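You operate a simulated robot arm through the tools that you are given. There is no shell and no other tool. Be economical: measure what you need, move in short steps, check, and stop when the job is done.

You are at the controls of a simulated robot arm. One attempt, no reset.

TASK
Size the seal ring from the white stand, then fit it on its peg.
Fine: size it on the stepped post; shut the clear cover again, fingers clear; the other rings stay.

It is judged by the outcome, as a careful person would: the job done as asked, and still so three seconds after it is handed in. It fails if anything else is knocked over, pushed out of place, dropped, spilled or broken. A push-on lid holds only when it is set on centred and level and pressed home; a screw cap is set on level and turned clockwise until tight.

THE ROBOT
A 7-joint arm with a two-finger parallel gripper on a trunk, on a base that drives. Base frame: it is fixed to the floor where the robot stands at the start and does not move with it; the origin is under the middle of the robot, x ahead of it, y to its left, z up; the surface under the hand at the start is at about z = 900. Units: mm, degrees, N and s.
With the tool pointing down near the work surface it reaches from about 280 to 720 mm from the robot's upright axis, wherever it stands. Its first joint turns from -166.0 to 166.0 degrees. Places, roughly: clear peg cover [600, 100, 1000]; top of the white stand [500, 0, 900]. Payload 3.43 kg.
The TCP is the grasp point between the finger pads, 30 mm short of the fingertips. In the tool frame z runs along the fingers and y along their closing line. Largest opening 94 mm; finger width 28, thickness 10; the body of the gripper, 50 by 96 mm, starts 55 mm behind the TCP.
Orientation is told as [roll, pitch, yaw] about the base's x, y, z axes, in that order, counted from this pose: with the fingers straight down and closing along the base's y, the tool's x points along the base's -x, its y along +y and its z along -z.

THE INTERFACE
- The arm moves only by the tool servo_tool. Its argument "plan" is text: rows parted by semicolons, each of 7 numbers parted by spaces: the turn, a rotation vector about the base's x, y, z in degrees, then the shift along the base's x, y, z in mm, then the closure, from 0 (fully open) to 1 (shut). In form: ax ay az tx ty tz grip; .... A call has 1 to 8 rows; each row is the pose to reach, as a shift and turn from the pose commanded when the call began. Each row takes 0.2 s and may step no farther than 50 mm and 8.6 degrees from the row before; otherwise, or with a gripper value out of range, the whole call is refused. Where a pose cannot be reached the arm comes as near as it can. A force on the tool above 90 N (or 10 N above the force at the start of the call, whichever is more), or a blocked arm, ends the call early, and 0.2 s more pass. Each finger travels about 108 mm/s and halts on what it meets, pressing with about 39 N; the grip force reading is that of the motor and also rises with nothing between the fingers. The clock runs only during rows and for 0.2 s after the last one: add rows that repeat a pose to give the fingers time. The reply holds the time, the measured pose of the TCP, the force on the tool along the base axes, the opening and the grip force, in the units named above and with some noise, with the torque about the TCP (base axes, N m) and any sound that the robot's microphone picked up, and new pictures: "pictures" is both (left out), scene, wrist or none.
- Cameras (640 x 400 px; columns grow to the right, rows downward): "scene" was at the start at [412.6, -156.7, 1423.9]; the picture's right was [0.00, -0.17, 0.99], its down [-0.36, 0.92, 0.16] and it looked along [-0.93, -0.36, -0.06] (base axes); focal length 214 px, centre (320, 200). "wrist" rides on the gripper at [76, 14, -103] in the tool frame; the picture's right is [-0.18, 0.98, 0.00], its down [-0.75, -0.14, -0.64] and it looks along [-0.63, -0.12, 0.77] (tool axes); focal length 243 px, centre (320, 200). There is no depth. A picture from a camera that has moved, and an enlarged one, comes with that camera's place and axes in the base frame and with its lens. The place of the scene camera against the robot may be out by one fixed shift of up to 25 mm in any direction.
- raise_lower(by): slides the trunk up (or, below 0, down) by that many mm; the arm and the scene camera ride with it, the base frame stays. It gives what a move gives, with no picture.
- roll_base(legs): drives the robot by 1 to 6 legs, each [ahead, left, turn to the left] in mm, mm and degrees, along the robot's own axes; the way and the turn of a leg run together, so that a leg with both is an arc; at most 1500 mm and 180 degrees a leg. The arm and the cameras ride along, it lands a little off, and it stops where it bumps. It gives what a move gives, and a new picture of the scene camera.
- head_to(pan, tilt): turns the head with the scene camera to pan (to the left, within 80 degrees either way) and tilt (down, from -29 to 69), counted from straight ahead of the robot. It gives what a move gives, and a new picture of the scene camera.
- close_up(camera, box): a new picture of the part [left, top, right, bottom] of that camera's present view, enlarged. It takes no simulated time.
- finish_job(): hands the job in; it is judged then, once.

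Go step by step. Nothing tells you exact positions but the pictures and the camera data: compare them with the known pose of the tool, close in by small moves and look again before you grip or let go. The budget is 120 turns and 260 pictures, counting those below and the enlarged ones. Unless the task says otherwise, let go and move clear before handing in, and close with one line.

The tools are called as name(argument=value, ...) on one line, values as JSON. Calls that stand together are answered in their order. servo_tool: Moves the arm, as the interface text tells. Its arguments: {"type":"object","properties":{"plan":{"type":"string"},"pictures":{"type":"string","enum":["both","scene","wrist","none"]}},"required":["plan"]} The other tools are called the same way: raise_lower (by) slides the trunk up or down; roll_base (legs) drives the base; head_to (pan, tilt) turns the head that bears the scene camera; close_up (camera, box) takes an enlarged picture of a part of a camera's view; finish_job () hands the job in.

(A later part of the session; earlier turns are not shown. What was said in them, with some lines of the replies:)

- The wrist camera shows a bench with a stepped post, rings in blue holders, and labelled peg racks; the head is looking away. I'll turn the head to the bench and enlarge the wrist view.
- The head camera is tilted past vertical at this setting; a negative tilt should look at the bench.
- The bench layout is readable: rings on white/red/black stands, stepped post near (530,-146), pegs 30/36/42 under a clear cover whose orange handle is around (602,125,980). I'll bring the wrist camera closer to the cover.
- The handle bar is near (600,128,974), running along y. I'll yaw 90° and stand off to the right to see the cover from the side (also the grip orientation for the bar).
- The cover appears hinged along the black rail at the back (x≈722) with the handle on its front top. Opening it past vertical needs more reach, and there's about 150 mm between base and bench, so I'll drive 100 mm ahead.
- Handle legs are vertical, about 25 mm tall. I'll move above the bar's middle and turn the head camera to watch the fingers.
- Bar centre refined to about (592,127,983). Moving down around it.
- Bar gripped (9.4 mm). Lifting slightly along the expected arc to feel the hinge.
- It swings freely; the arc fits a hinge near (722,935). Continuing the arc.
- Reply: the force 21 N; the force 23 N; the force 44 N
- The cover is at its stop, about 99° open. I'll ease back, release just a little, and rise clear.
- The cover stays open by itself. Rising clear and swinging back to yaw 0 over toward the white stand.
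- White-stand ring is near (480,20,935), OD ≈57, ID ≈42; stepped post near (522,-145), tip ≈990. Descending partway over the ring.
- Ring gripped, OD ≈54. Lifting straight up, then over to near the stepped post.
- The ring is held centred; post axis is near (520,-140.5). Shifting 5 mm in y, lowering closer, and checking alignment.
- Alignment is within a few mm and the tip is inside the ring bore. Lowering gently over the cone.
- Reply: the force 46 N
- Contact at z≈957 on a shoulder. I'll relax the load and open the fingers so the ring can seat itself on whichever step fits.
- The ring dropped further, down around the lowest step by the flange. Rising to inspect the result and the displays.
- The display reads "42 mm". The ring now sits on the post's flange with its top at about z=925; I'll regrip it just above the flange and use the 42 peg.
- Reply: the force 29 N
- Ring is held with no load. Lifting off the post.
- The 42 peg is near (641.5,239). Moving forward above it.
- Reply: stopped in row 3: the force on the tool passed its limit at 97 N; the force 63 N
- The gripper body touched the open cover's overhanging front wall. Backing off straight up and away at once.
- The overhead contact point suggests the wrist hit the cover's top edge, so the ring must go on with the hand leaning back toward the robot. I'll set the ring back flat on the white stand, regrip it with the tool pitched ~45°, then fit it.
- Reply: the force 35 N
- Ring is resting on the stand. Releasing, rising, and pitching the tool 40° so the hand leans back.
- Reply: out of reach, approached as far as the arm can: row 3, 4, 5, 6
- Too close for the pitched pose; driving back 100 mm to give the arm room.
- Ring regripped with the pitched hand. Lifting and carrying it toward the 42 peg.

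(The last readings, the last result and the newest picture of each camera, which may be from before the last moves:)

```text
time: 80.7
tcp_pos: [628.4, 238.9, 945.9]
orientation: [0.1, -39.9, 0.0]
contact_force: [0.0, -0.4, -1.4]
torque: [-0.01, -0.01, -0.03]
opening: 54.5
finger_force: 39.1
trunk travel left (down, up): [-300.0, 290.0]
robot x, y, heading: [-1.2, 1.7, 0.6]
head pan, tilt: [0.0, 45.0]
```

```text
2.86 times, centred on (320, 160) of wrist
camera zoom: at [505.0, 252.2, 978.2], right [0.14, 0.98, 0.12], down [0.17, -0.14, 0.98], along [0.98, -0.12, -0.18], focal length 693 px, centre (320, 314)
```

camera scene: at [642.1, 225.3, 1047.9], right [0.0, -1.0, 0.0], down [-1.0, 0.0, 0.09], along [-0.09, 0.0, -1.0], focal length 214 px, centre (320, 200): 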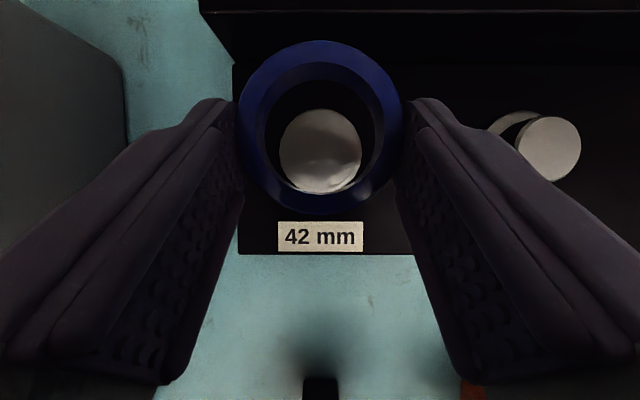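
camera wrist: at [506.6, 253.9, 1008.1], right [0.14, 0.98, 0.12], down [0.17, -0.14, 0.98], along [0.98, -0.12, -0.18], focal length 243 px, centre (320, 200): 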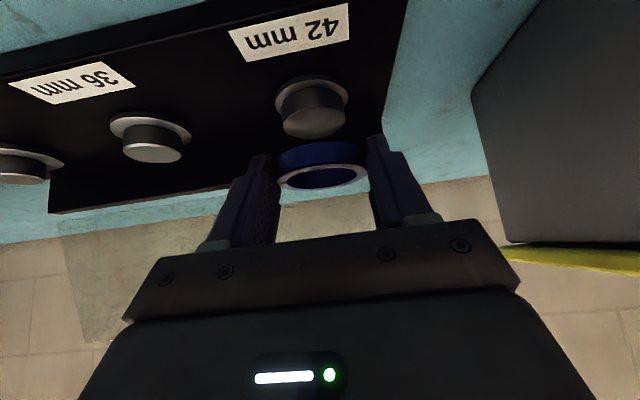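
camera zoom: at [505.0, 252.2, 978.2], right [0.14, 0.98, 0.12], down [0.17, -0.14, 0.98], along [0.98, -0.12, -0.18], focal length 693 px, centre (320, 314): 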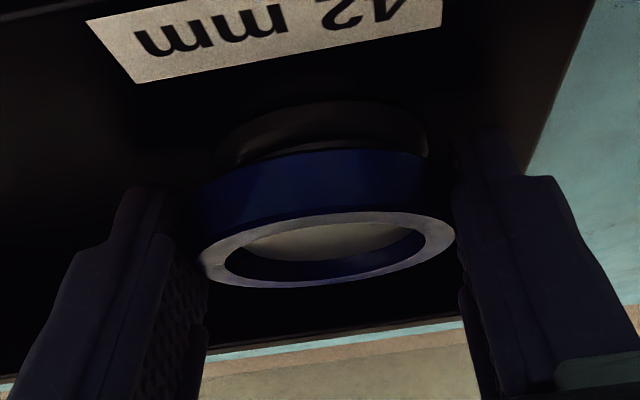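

servo_tool(plan="0 0 0 0.8 1.2 0 0.6; 0 0 0 0.8 1.2 -1.5 0.6; 0 0 0 0.8 1.2 -3 0.6; 0 0 0 0.8 1.2 -4.5 0.6; 0 0 0 0.8 1.2 -4.5 0.6", pictures="none")

close_up(camera="scene", box=[240, 40, 400, 220])

close_up(camera="wrist", box=[220, 90, 420, 230])

```text
time: 81.8
tcp_pos: [630.0, 239.1, 945.5]
orientation: [0.2, -40.2, 0.0]
contact_force: [-4.6, -2.5, 31.3]
torque: [-0.99, -0.14, 0.07]
opening: 54.2
finger_force: 38.9
trunk travel left (down, up): [-300.0, 290.0]
robot x, y, heading: [-4.9, -5.1, 0.4]
head pan, tilt: [0.0, 45.0]
```

```text
2.22 times, centred on (320, 130) of scene
camera zoom: at [641.5, 224.5, 1017.4], right [0.0, -1.0, 0.0], down [-1.0, 0.0, 0.08], along [-0.08, 0.0, -1.0], focal length 477 px, centre (320, 356)
```

zoom: 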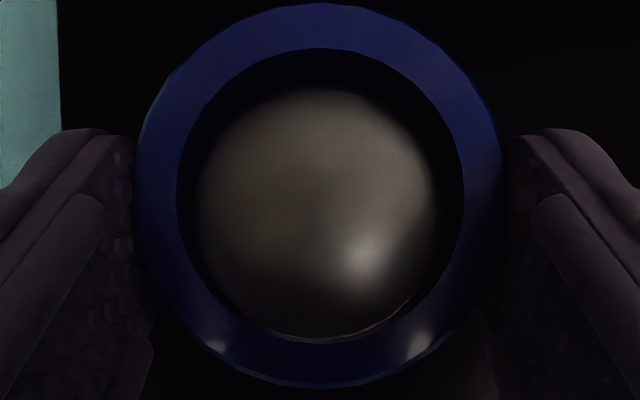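

```text
2.86 times, centred on (320, 160) of wrist
camera zoom: at [506.3, 253.1, 976.8], right [0.14, 0.98, 0.12], down [0.16, -0.14, 0.98], along [0.98, -0.12, -0.18], focal length 693 px, centre (320, 314)
```

zoom: 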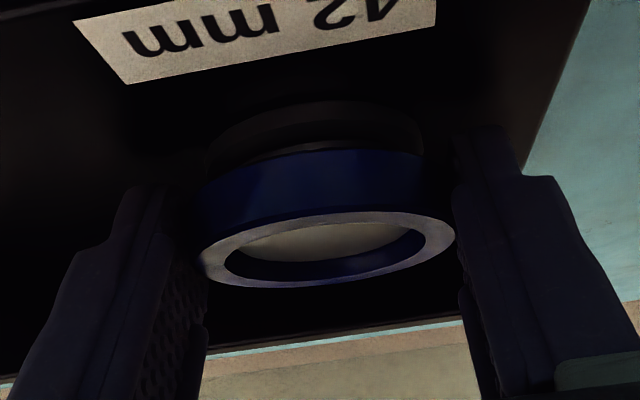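

Contact around TCP z 945: either the ring on the peg rim or a fingertip corner on the plate. I'll ease up, recentre 0.7 mm in y, and touch down again lightly to tell which.

servo_tool(plan="0 0 0 0 0 6 0.6; 0 0 0 0 0.7 6 0.6; 0 0 0 0 0.7 4 0.6; 0 0 0 0 0.7 2.5 0.6; 0 0 0 0 0.7 2.5 0.6", pictures="none")

close_up(camera="scene", box=[240, 40, 400, 220])

close_up(camera="wrist", box=[180, 90, 320, 230])

```text
time: 83.0
tcp_pos: [630.8, 241.0, 945.9]
orientation: [0.0, -40.0, 0.1]
contact_force: [-4.7, -1.9, 11.4]
torque: [-0.35, 0.06, -0.13]
opening: 54.5
finger_force: 39.3
trunk travel left (down, up): [-300.0, 290.0]
robot x, y, heading: [1.9, 2.5, 0.0]
head pan, tilt: [0.0, 45.0]
```

```text
2.22 times, centred on (320, 130) of scene
camera zoom: at [641.4, 225.8, 1017.4], right [0.0, -1.0, 0.0], down [-1.0, 0.0, 0.09], along [-0.09, 0.0, -1.0], focal length 477 px, centre (320, 356)
```

zoom: 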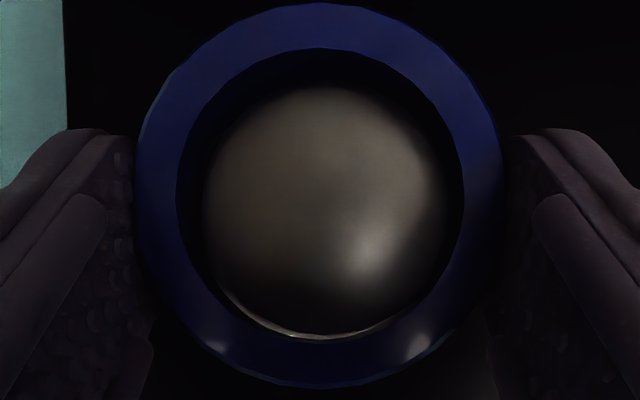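

```text
2.86 times, centred on (250, 160) of wrist
camera zoom: at [506.0, 254.5, 977.5], right [0.14, 0.98, 0.12], down [0.16, -0.14, 0.98], along [0.98, -0.12, -0.18], focal length 693 px, centre (520, 314)
```

zoom: 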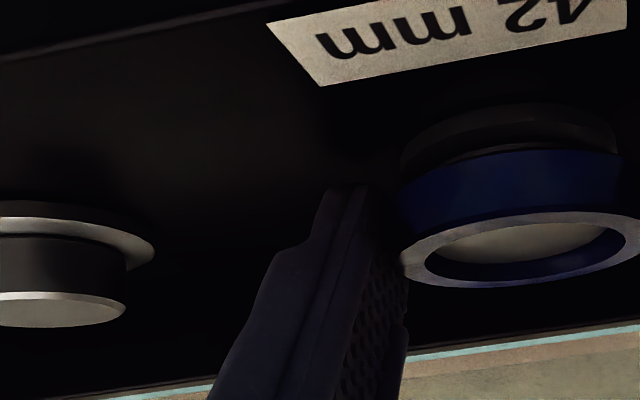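

The torque places the contact at a fingertip on the plate, not the ring. Testing whether the ring is already around the peg with a small sideways push.

servo_tool(plan="0 0 0 0 0 1.5 0.6; 0 0 0 0 1.5 1.5 0.6; 0 0 0 0 3 1.5 0.6; 0 0 0 0 3 1.5 0.6", pictures="none")

close_up(camera="scene", box=[240, 40, 400, 220])

```text
time: 84.0
tcp_pos: [630.5, 241.9, 946.2]
orientation: [0.0, -40.0, 0.0]
contact_force: [-4.2, -8.5, 6.8]
torque: [-0.42, 0.03, -0.14]
opening: 54.2
finger_force: 38.9
trunk travel left (down, up): [-300.0, 290.0]
robot x, y, heading: [1.2, 1.4, 0.3]
head pan, tilt: [0.0, 45.0]
```

```text
2.22 times, centred on (320, 130) of scene
camera zoom: at [641.9, 226.5, 1017.5], right [0.0, -1.0, 0.0], down [-1.0, 0.0, 0.09], along [-0.09, 0.0, -1.0], focal length 477 px, centre (320, 356)
```

zoom: 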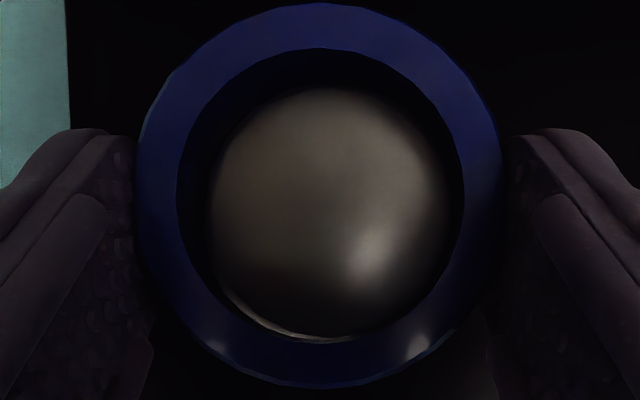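

servo_tool(plan="0 0 0 -0.6 -3.6 1.5 0.6; 0 0 0 -0.6 -3.6 1.5 0.6; 0 0 0 -0.6 -3.6 0 0.6; 0 0 0 -0.6 -3.6 -2 0.6; 0 0 0 -0.6 -3.6 -3 0.6; 0 0 0 -0.6 -3.6 -3 0.6", pictures="none")

close_up(camera="scene", box=[240, 40, 400, 220])

close_up(camera="wrist", box=[220, 90, 420, 230])

```text
time: 85.5
tcp_pos: [629.2, 241.4, 945.8]
orientation: [0.2, -40.3, 0.0]
contact_force: [-0.6, 1.8, 25.5]
torque: [-0.7, -0.19, -0.13]
opening: 54.1
finger_force: 38.9
trunk travel left (down, up): [-300.0, 290.0]
robot x, y, heading: [-0.0, -1.2, 0.1]
head pan, tilt: [0.0, 45.0]
```

```text
2.22 times, centred on (320, 130) of scene
camera zoom: at [641.4, 225.4, 1017.4], right [0.0, -1.0, 0.0], down [-1.0, 0.0, 0.08], along [-0.08, 0.0, -1.0], focal length 477 px, centre (320, 356)
```

zoom: 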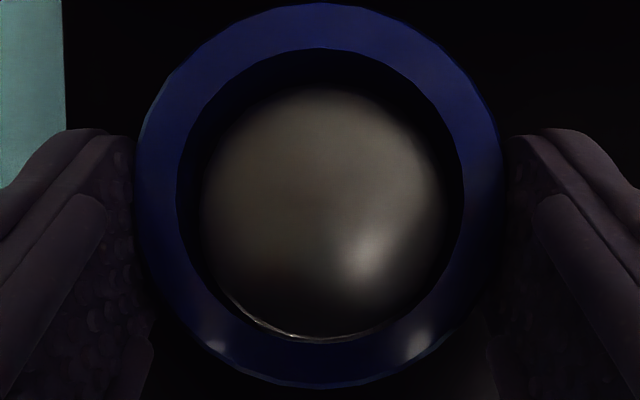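

```text
2.86 times, centred on (320, 160) of wrist
camera zoom: at [506.2, 253.9, 976.8], right [0.14, 0.98, 0.12], down [0.16, -0.14, 0.98], along [0.98, -0.12, -0.18], focal length 693 px, centre (320, 314)
```

zoom: 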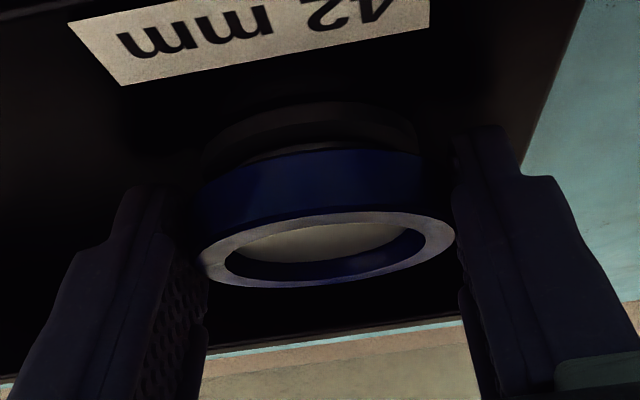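

Lateral forces are now near zero and the ring is centred on the peg; I'll unload and release so it can slide down the peg.

servo_tool(plan="0 0 0 0 0 2.5 0.6; 0 0 0 0 0 2.5 0.4; 0 0 0 0 0 2.5 0.35; 0 0 0 0 0 2.5 0.25; 0 0 0 0 0 2.5 0.25", pictures="none")

close_up(camera="scene", box=[200, 20, 440, 240])

close_up(camera="wrist", box=[220, 90, 420, 230])

```text
time: 86.7
tcp_pos: [629.1, 243.9, 945.5]
orientation: [0.0, -40.1, 0.2]
contact_force: [1.5, 16.9, 23.0]
torque: [0.13, -0.24, 0.46]
opening: 63.8
finger_force: 0.1
trunk travel left (down, up): [-300.0, 290.0]
robot x, y, heading: [-3.1, 1.5, 0.4]
head pan, tilt: [0.0, 45.0]
```

```text
1.82 times, centred on (320, 130) of scene
camera zoom: at [641.2, 228.4, 1017.4], right [0.0, -1.0, 0.0], down [-1.0, 0.0, 0.09], along [-0.09, 0.0, -1.0], focal length 390 px, centre (320, 327)
```

zoom: 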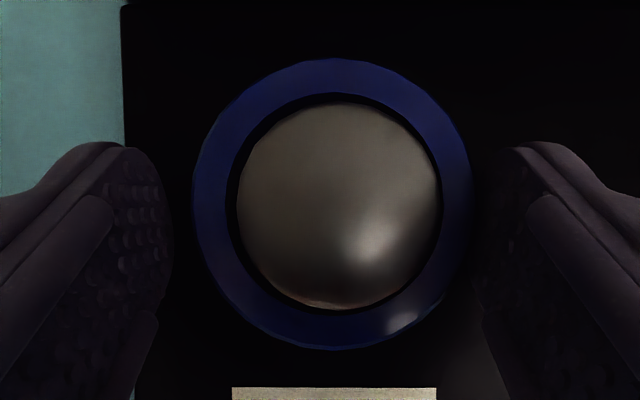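

```text
2.86 times, centred on (320, 160) of wrist
camera zoom: at [505.9, 256.7, 977.4], right [0.14, 0.98, 0.12], down [0.16, -0.14, 0.98], along [0.98, -0.12, -0.18], focal length 693 px, centre (320, 314)
```

zoom: 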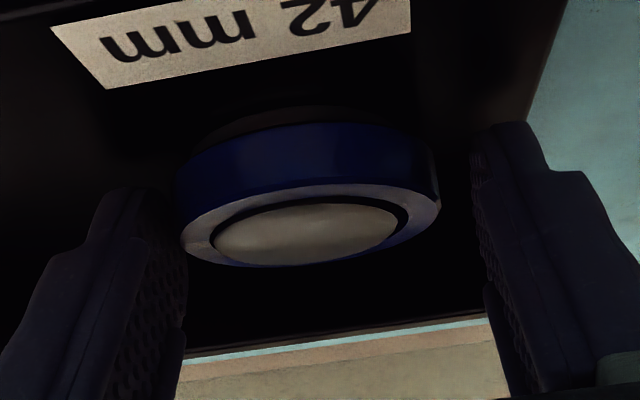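

The ring dropped around the peg. The right finger is touching something on its outer side, so I'll narrow the opening slightly and back straight out.

servo_tool(plan="0 0 0 0 0 2 0.35; 0 0 0 0 0 6 0.35; 0 0 0 0 0 18 0.35; 0 0 0 -15 0 40 0.35; 0 0 0 -35 0 65 0.35; 0 0 0 -35 0 65 0.35", pictures="both")

close_up(camera="wrist", box=[180, 30, 440, 220])

close_up(camera="scene", box=[200, 0, 500, 240])

```text
time: 88.0
tcp_pos: [593.2, 240.1, 1010.2]
orientation: [0.0, -39.8, 0.0]
contact_force: [0.0, -0.3, 0.1]
torque: [-0.02, -0.01, 0.0]
opening: 60.9
finger_force: 0.1
trunk travel left (down, up): [-300.0, 290.0]
robot x, y, heading: [-1.2, 0.1, 0.3]
head pan, tilt: [0.0, 45.0]
camera scene: at [605.4, 225.0, 1081.7], right [0.0, -1.0, 0.0], down [-1.0, 0.0, 0.09], along [-0.09, 0.0, -1.0], focal length 214 px, centre (320, 200)
camera wrist: at [469.9, 253.7, 1042.0], right [0.14, 0.98, 0.12], down [0.17, -0.14, 0.98], along [0.98, -0.12, -0.18], focal length 243 px, centre (320, 200)
```

scene: 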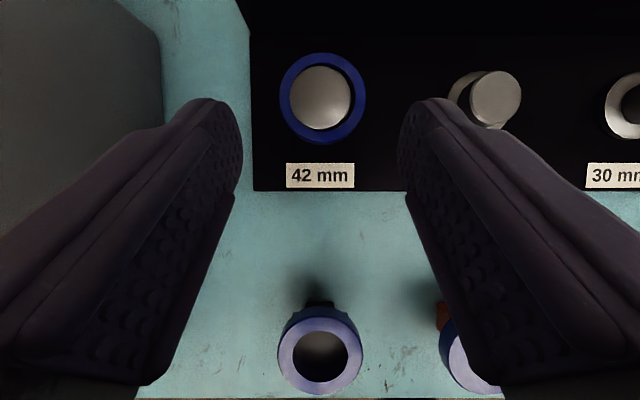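
wrist: 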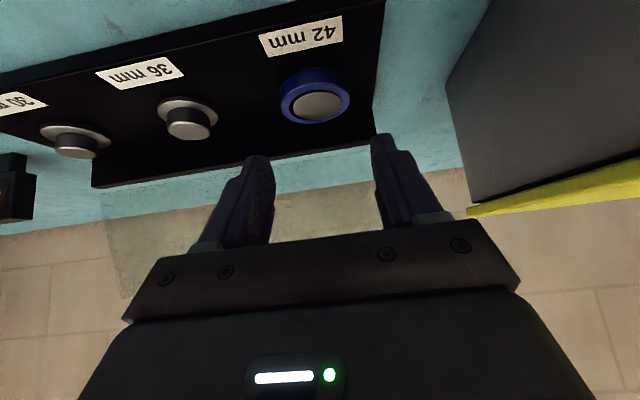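

```text
2.11 times, centred on (310, 125) of wrist
camera zoom: at [469.9, 253.7, 1042.0], right [0.14, 0.98, 0.12], down [0.17, -0.14, 0.98], along [0.98, -0.12, -0.18], focal length 511 px, centre (341, 358)
```

zoom: 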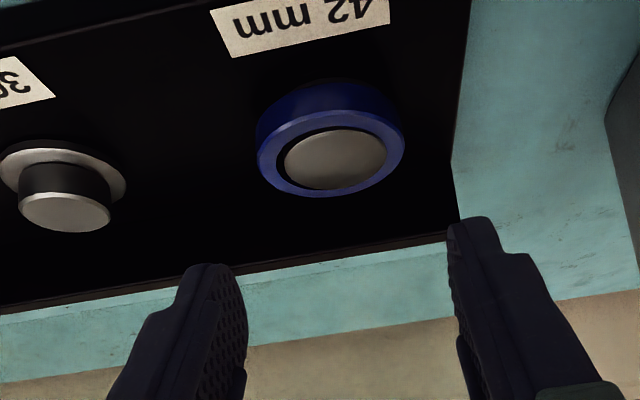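

```text
1.67 times, centred on (350, 120) of scene
camera zoom: at [605.4, 225.0, 1081.7], right [0.0, -1.0, 0.0], down [-1.0, 0.0, 0.09], along [-0.09, 0.0, -1.0], focal length 358 px, centre (270, 333)
```

zoom: 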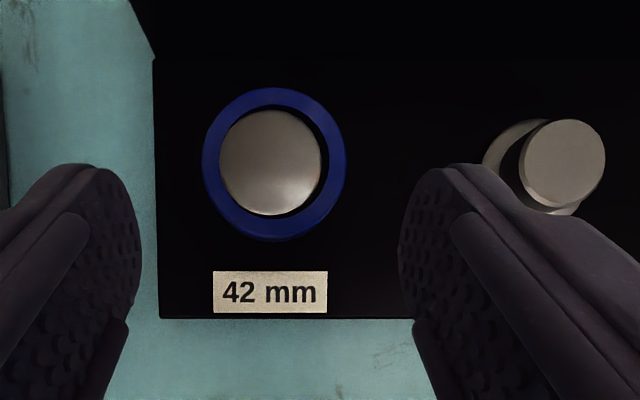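

Ring is around the 42 peg. Lowering the camera for a side look to see whether it is fully seated and level.

servo_tool(plan="0 0 0 -15 0 -15 0.35; 0 0 0 -30 0 -38 0.35; 0 0 0 -30 0 -38 0.35", pictures="none")

close_up(camera="wrist", box=[240, 70, 400, 190])

close_up(camera="wrist", box=[100, 70, 260, 190])

```text
time: 88.8
tcp_pos: [564.6, 241.0, 972.7]
orientation: [0.0, -39.9, 0.0]
contact_force: [-0.2, -0.1, 0.5]
torque: [-0.02, 0.0, 0.0]
opening: 61.1
finger_force: 0.1
trunk travel left (down, up): [-300.0, 290.0]
robot x, y, heading: [1.8, 1.9, 0.1]
head pan, tilt: [0.0, 45.0]
```

```text
3.33 times, centred on (320, 130) of wrist
camera zoom: at [440.4, 254.7, 1004.1], right [0.14, 0.98, 0.12], down [0.17, -0.14, 0.98], along [0.98, -0.12, -0.18], focal length 809 px, centre (320, 433)
```

zoom: 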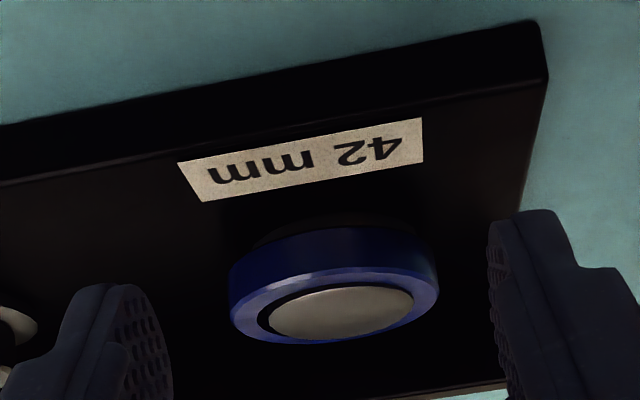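

```text
3.33 times, centred on (180, 130) of wrist
camera zoom: at [440.4, 254.7, 1004.1], right [0.14, 0.98, 0.12], down [0.17, -0.14, 0.98], along [0.98, -0.12, -0.18], focal length 809 px, centre (787, 433)
```

zoom: 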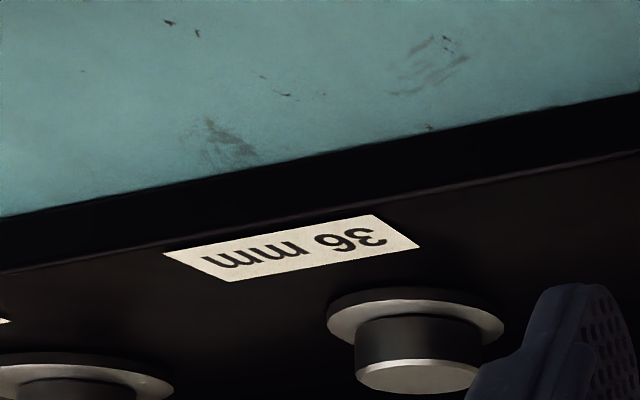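

The ring is seated level on the flange, flush with the peg top. Now to close the cover: rise, un-pitch, and turn to the yaw-90 handle grip.

servo_tool(plan="0 0 0 -10 0 40 0.2; 0 0 0 -20 0 80 0.1; 0 8 0 -20 0 120 0; 0 16 0 -20 0 150 0; 0 24 0 -20 0 170 0; 0 32 0 -20 0 180 0; 0 40 0 -20 0 185 0; 0 40 0 -20 0 185 0", pictures="none")

servo_tool(plan="0 0 8.5 0 -15 0 0; 0 0 17 0 -30 0 0; 0 0 25.5 0 -45 0 0; 0 0 34 0 -60 0 0; 0 0 42.5 0 -75 0 0; 0 0 51 0 -90 0 0; 0 0 59.5 0 -100 0 0; 0 0 68 0 -110 0 0", pictures="none")

servo_tool(plan="0 0 8 10 0 0 0; 0 0 16 20 0 0 0; 0 0 22 30 0 0 0; 0 0 22 30 0 0 0", pictures="none")

roll_base(legs=[[100, 0, 0]])

```text
time: 90.7
tcp_pos: [543.9, 239.7, 1157.7]
orientation: [0.1, 0.1, 0.0]
contact_force: [0.0, 0.1, 0.6]
torque: [-0.02, -0.02, 0.0]
opening: 94.3
finger_force: 0.0
trunk travel left (down, up): [-300.0, 290.0]
robot x, y, heading: [-3.1, 0.7, 0.3]
head pan, tilt: [0.0, 45.0]
```

```text
time: 92.5
tcp_pos: [546.7, 129.1, 1156.8]
orientation: [0.1, 0.1, 68.2]
contact_force: [0.0, -0.9, -0.3]
torque: [0.01, 0.03, -0.03]
opening: 94.2
finger_force: 0.0
trunk travel left (down, up): [-300.0, 290.0]
robot x, y, heading: [-0.9, -0.1, 0.2]
head pan, tilt: [0.0, 45.0]
```

```text
time: 93.5
tcp_pos: [576.9, 129.1, 1156.4]
orientation: [0.0, 0.1, 90.0]
contact_force: [0.3, 1.0, 1.1]
torque: [0.04, 0.03, -0.01]
opening: 94.0
finger_force: 0.0
trunk travel left (down, up): [-300.0, 290.0]
robot x, y, heading: [1.7, -3.1, 0.3]
head pan, tilt: [0.0, 45.0]
```

```text
time: 94.6
tcp_pos: [678.4, 130.0, 1157.2]
orientation: [0.0, 0.1, 89.9]
contact_force: [0.9, 0.6, -0.4]
torque: [0.0, 0.03, -0.01]
opening: 94.1
finger_force: 0.0
trunk travel left (down, up): [-300.0, 290.0]
robot x, y, heading: [98.5, -2.6, 0.5]
head pan, tilt: [0.0, 45.0]
camera scene: at [691.2, 153.2, 1214.1], right [1.0, 0.0, 0.0], down [0.0, -0.71, 0.71], along [0.0, -0.71, -0.71], focal length 214 px, centre (320, 200)
```

scene: 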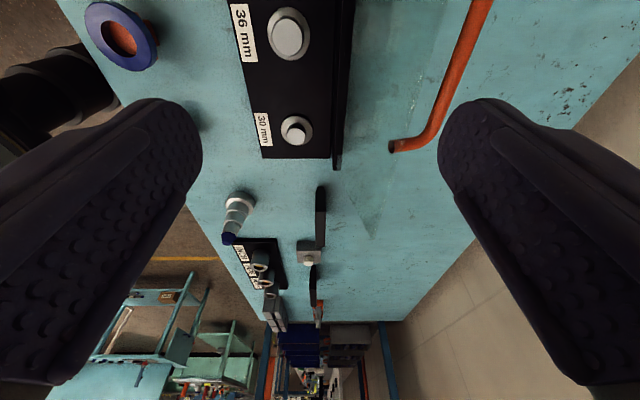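

servo_tool(plan="0 0 0 30 0 0 0.4; 0 0 0 60 0 -10 0.8; 0 0 0 84 0 -30 0.8; 0 0 0 84 0 -50 0.8; 0 0 0 84 0 -58 0.8; 0 0 0 84 0 -58 0.8", pictures="both")

```text
time: 96.0
tcp_pos: [759.6, 129.2, 1098.2]
orientation: [0.0, 0.1, 90.0]
contact_force: [0.7, -0.1, 0.0]
torque: [0.02, 0.0, 0.02]
opening: 18.7
finger_force: 0.1
trunk travel left (down, up): [-300.0, 290.0]
robot x, y, heading: [98.7, -2.6, 0.3]
head pan, tilt: [0.0, 45.0]
camera scene: at [772.4, 152.3, 1156.2], right [1.0, 0.0, 0.0], down [0.0, -0.71, 0.71], along [0.0, -0.71, -0.71], focal length 214 px, centre (320, 200)
camera wrist: at [745.6, 51.5, 1203.1], right [-0.98, 0.18, 0.0], down [0.14, 0.75, 0.64], along [0.12, 0.63, -0.77], focal length 243 px, centre (320, 200)
```

scene: 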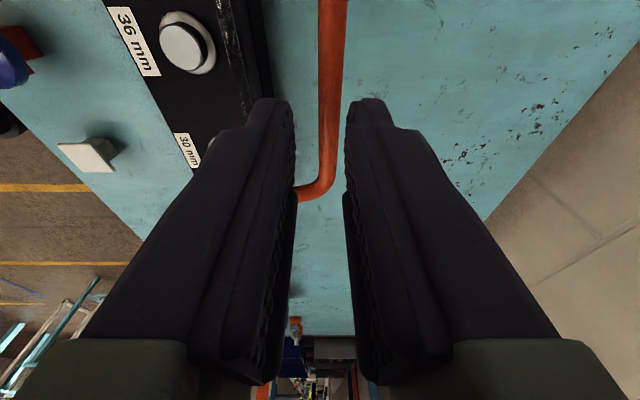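
wrist: 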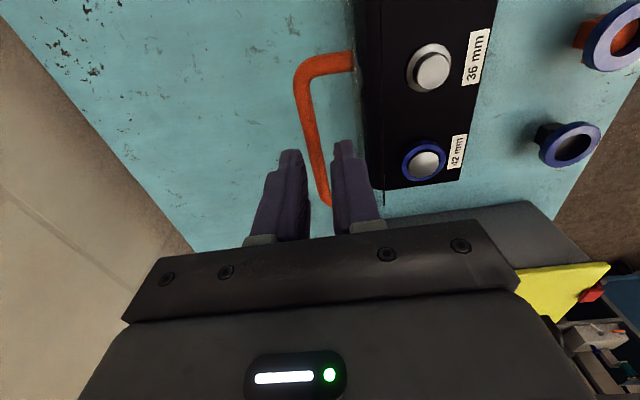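

servo_tool(plan="0 0 0 3 0 -10 0.8; 0 0 0 3 0 -22 0.8; 0 0 0 3 0 -34 0.8; 0 0 0 3 0 -34 0.8", pictures="both")

```text
time: 97.0
tcp_pos: [763.2, 129.4, 1063.4]
orientation: [0.0, 0.1, 90.0]
contact_force: [0.7, -0.5, 0.3]
torque: [-0.02, -0.01, 0.01]
opening: 18.7
finger_force: 0.0
trunk travel left (down, up): [-300.0, 290.0]
robot x, y, heading: [99.4, 0.3, -0.0]
head pan, tilt: [0.0, 45.0]
camera scene: at [776.7, 153.7, 1122.3], right [1.0, 0.0, 0.0], down [0.0, -0.71, 0.71], along [0.0, -0.71, -0.71], focal length 214 px, centre (320, 200)
camera wrist: at [749.9, 52.9, 1169.2], right [-0.98, 0.18, 0.0], down [0.14, 0.75, 0.64], along [0.12, 0.63, -0.77], focal length 243 px, centre (320, 200)
```

scene: 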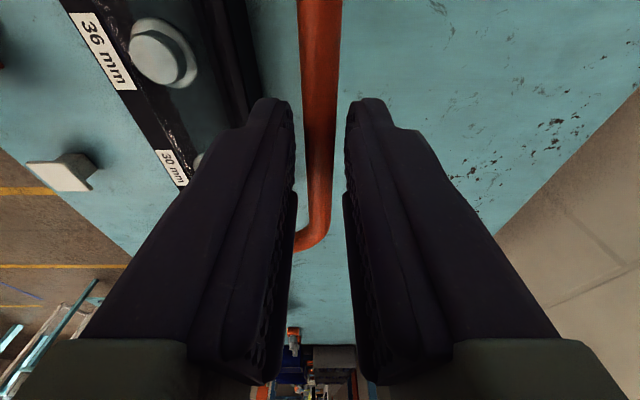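
wrist: 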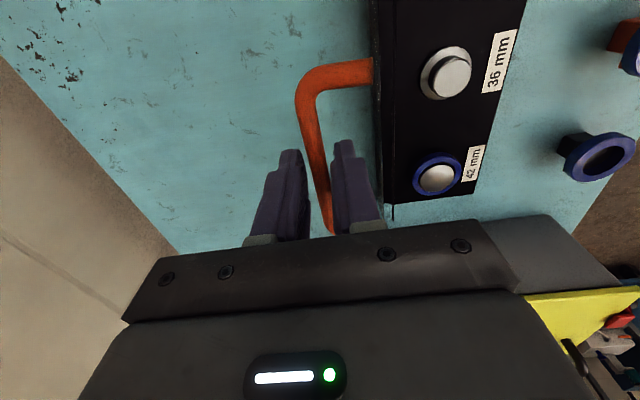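

servo_tool(plan="0 0 0 0 0 0 1; 0 0 0 0 0 0 1; 0 0 0 -11 0 4.5 1; 0 0 0 -25 0 10.5 1; 0 0 0 -43 0 13.5 1; 0 0 0 -61 0 13.5 1; 0 0 0 -78 0 11.5 1; 0 0 0 -94 0 7.5 1", pictures="scene")

```text
time: 98.8
tcp_pos: [667.2, 129.7, 1072.7]
orientation: [0.2, 0.0, 90.1]
contact_force: [-4.8, 10.6, 10.9]
torque: [0.26, 0.08, -0.02]
opening: 9.3
finger_force: 43.2
trunk travel left (down, up): [-300.0, 290.0]
robot x, y, heading: [98.2, 1.1, 0.3]
head pan, tilt: [0.0, 45.0]
camera scene: at [680.2, 153.5, 1130.4], right [1.0, 0.0, 0.0], down [0.0, -0.71, 0.71], along [0.0, -0.71, -0.71], focal length 214 px, centre (320, 200)
```

scene: 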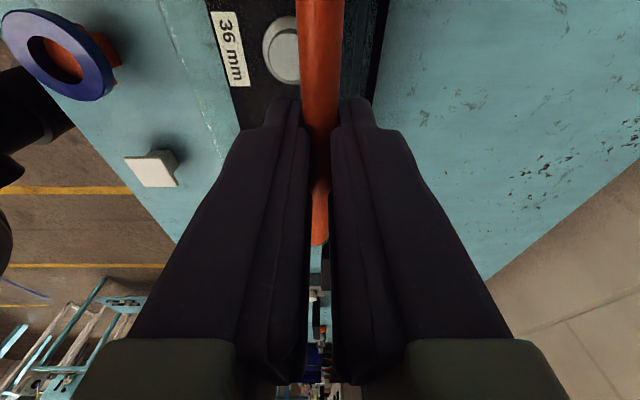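

servo_tool(plan="0 0 0 -17 0 -7 1; 0 0 0 -32 0 -16 1; 0 0 0 -45 0 -28 1; 0 0 0 -57 0 -41 1; 0 0 0 -67 0 -56 1; 0 0 0 -71 0 -64 1; 0 0 0 -75 0 -71 1; 0 0 0 -75 0 -71 1", pictures="both")

```text
time: 100.6
tcp_pos: [592.9, 128.3, 1001.3]
orientation: [0.0, 0.2, 89.9]
contact_force: [-9.4, 13.9, 3.7]
torque: [0.14, 0.06, 0.0]
opening: 9.3
finger_force: 43.2
trunk travel left (down, up): [-300.0, 290.0]
robot x, y, heading: [103.2, -0.3, 0.4]
head pan, tilt: [0.0, 45.0]
camera scene: at [606.1, 152.5, 1059.0], right [1.0, 0.0, 0.0], down [0.0, -0.71, 0.71], along [0.0, -0.71, -0.71], focal length 214 px, centre (320, 200)
camera wrist: at [579.2, 51.8, 1106.0], right [-0.98, 0.18, 0.0], down [0.14, 0.76, 0.64], along [0.12, 0.63, -0.77], focal length 243 px, centre (320, 200)
```

scene: 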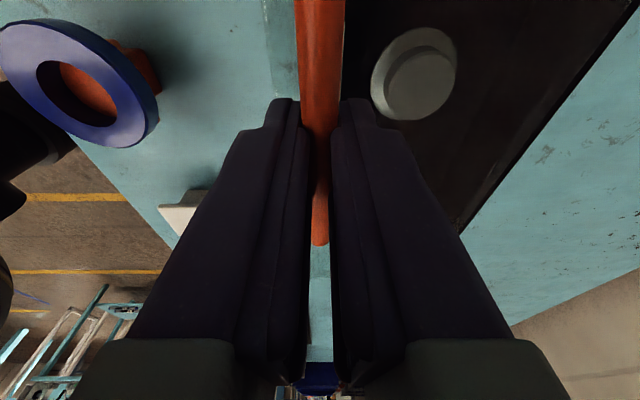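
wrist: 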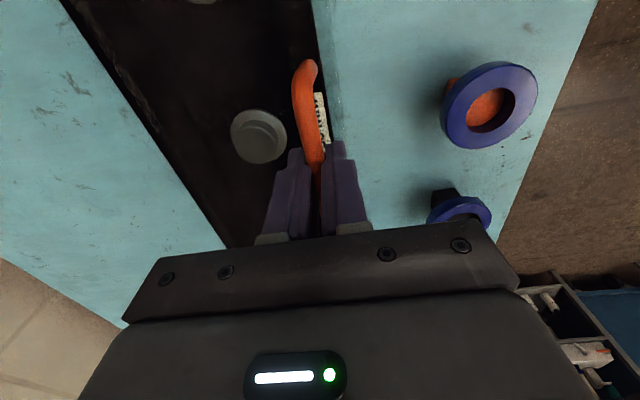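

servo_tool(plan="0 0 0 -1.5 0 -4 1; 0 0 0 -2.5 0 -7 1; 0 0 0 -3.5 0 -10 1; 0 0 0 -3.7 0 -12 1; 0 0 0 -3.7 0 -12 1", pictures="none")

```text
time: 101.8
tcp_pos: [588.3, 127.7, 991.9]
orientation: [0.0, 0.2, 89.9]
contact_force: [-12.3, 5.0, 4.8]
torque: [-0.67, 0.09, 0.09]
opening: 9.3
finger_force: 43.4
trunk travel left (down, up): [-300.0, 290.0]
robot x, y, heading: [100.4, -1.8, 0.3]
head pan, tilt: [0.0, 45.0]
```

servo_tool(plan="0 0 0 1 0 -1.5 1; 0 0 0 1 0 -3 1; 0 0 0 1 0 -4.5 1; 0 0 0 1 0 -4.5 1", pictures="none")

```text
time: 102.8
tcp_pos: [588.7, 127.7, 990.2]
orientation: [-0.4, 0.0, 90.0]
contact_force: [-18.3, -0.4, 50.1]
torque: [-0.83, 0.12, 0.15]
opening: 9.3
finger_force: 43.7
trunk travel left (down, up): [-300.0, 290.0]
robot x, y, heading: [98.0, 0.3, 0.1]
head pan, tilt: [0.0, 45.0]
```

The cover is down and bearing firmly. Unloading, releasing and rising clear.

servo_tool(plan="0 0 0 -1 0 4 1; 0 0 0 -1 0 4 0.7; 0 0 0 -1 0 4 0.4; 0 0 0 -1 0 4 0.3; 0 0 0 -1 0 30 0.2; 0 0 0 -1 0 75 0.1; 0 0 0 -1 0 120 0; 0 0 0 -1 0 120 0", pictures="both")

servo_tool(plan="0 0 0 0 -40 10 0; 0 0 0 0 -80 10 0; 0 0 0 0 -120 10 0; 0 0 0 0 -160 0 0; 0 0 0 0 -200 -20 0; 0 0 0 0 -200 -40 0; 0 0 0 0 -200 -40 0", pictures="wrist")

head_to(pan=0, tilt=-29)

```text
time: 104.6
tcp_pos: [591.6, 131.2, 1106.4]
orientation: [0.1, 0.1, 90.1]
contact_force: [0.3, -0.1, -0.2]
torque: [-0.01, -0.04, 0.03]
opening: 94.2
finger_force: 0.1
trunk travel left (down, up): [-300.0, 290.0]
robot x, y, heading: [99.4, -3.2, 0.4]
head pan, tilt: [0.0, 45.0]
camera scene: at [605.3, 153.6, 1163.9], right [1.0, 0.0, 0.0], down [0.0, -0.71, 0.71], along [0.0, -0.71, -0.71], focal length 214 px, centre (320, 200)
camera wrist: at [578.5, 52.9, 1210.8], right [-0.98, 0.18, 0.0], down [0.14, 0.75, 0.64], along [0.12, 0.63, -0.77], focal length 243 px, centre (320, 200)
```

scene: 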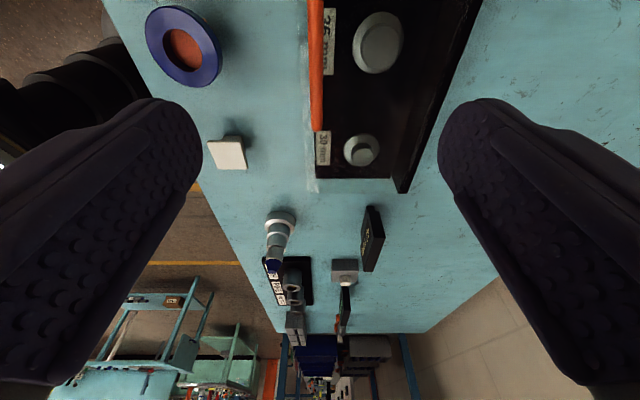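
wrist: 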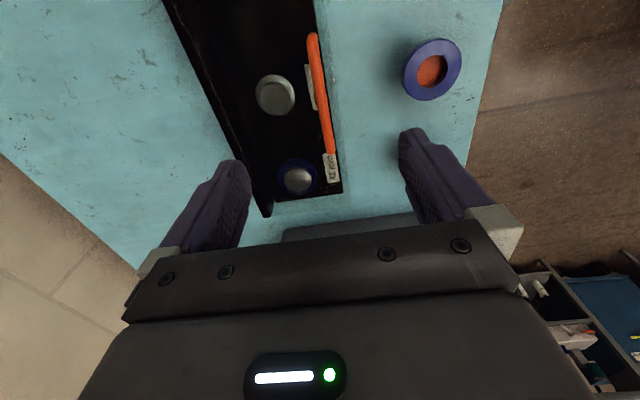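

```text
time: 106.2
tcp_pos: [591.8, -70.0, 1065.7]
orientation: [0.0, 0.1, 90.0]
contact_force: [-0.1, 0.7, 0.3]
torque: [-0.05, 0.02, -0.01]
opening: 93.9
finger_force: 0.0
trunk travel left (down, up): [-300.0, 290.0]
robot x, y, heading: [101.2, -2.2, 0.3]
head pan, tilt: [0.0, 45.0]
camera wrist: at [577.7, -147.3, 1170.5], right [-0.98, 0.18, 0.0], down [0.14, 0.75, 0.64], along [0.12, 0.63, -0.77], focal length 243 px, centre (320, 200)
```

wrist: 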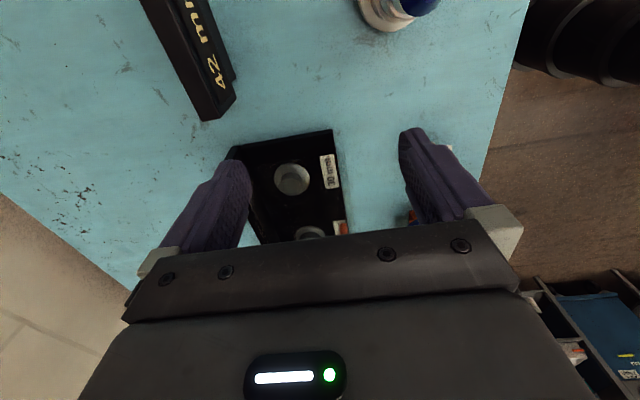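

```text
time: 107.7
tcp_pos: [591.4, -70.4, 1066.5]
orientation: [0.0, 0.0, 90.0]
contact_force: [0.1, 0.4, -0.1]
torque: [0.03, 0.02, 0.01]
opening: 94.1
finger_force: 0.0
trunk travel left (down, up): [-300.0, 290.0]
robot x, y, heading: [99.5, -1.5, 0.3]
head pan, tilt: [0.0, -28.6]
camera scene: at [604.7, 64.8, 1137.9], right [1.0, 0.0, 0.0], down [0.0, -0.88, -0.48], along [0.0, 0.48, -0.88], focal length 214 px, centre (320, 200)
```

scene: 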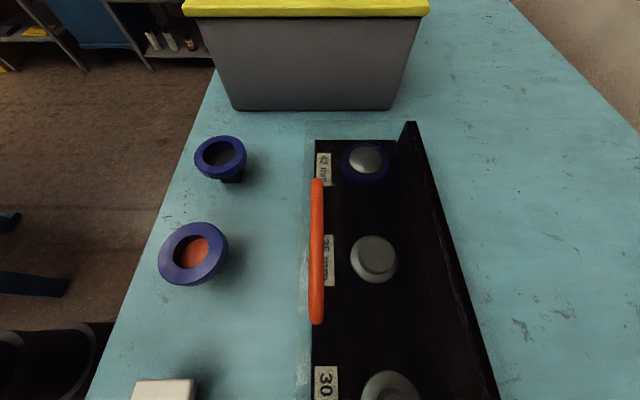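

close_up(camera="scene", box=[290, 110, 430, 210])

close_up(camera="scene", box=[260, 100, 500, 400])

```text
4.00 times, centred on (360, 160) of scene
camera zoom: at [604.7, 64.8, 1137.9], right [1.0, 0.0, 0.0], down [0.0, -0.88, -0.48], along [0.0, 0.48, -0.88], focal length 858 px, centre (160, 360)
```

zoom: 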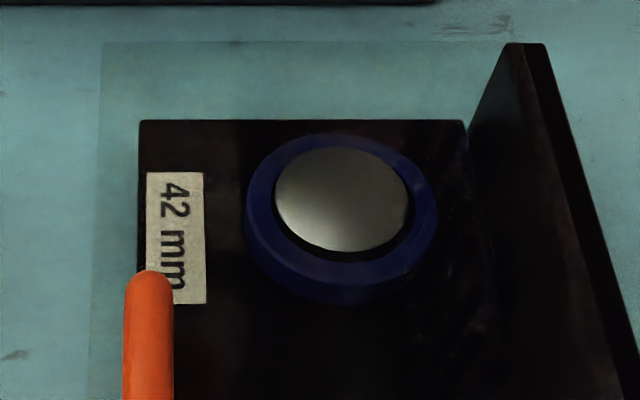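

```text
1.33 times, centred on (380, 250) of scene
camera zoom: at [604.7, 64.8, 1137.9], right [1.0, 0.0, 0.0], down [0.0, -0.88, -0.48], along [0.0, 0.48, -0.88], focal length 286 px, centre (240, 133)
```

zoom: 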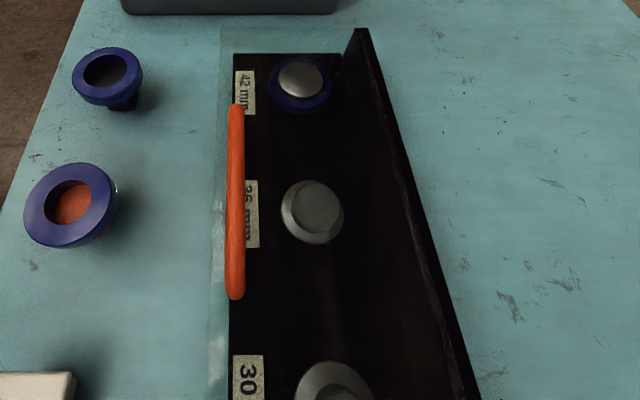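

The 42 mm ring is seated on its peg, the cover is shut as it was at the start, the other two rings are still on their stands, and the hand is clear. Handing in.

finish_job()

```text
The job is handed in.
```

The seal ring sized at 42 mm on the stepped post and is now seated on the 42 mm peg. The clear cover is shut again, the fingers are clear, and the other two rings stayed on their stands. While lining up over the peg, the hand once bumped the open cover at 97 N, but the cover still swung and closed normally.
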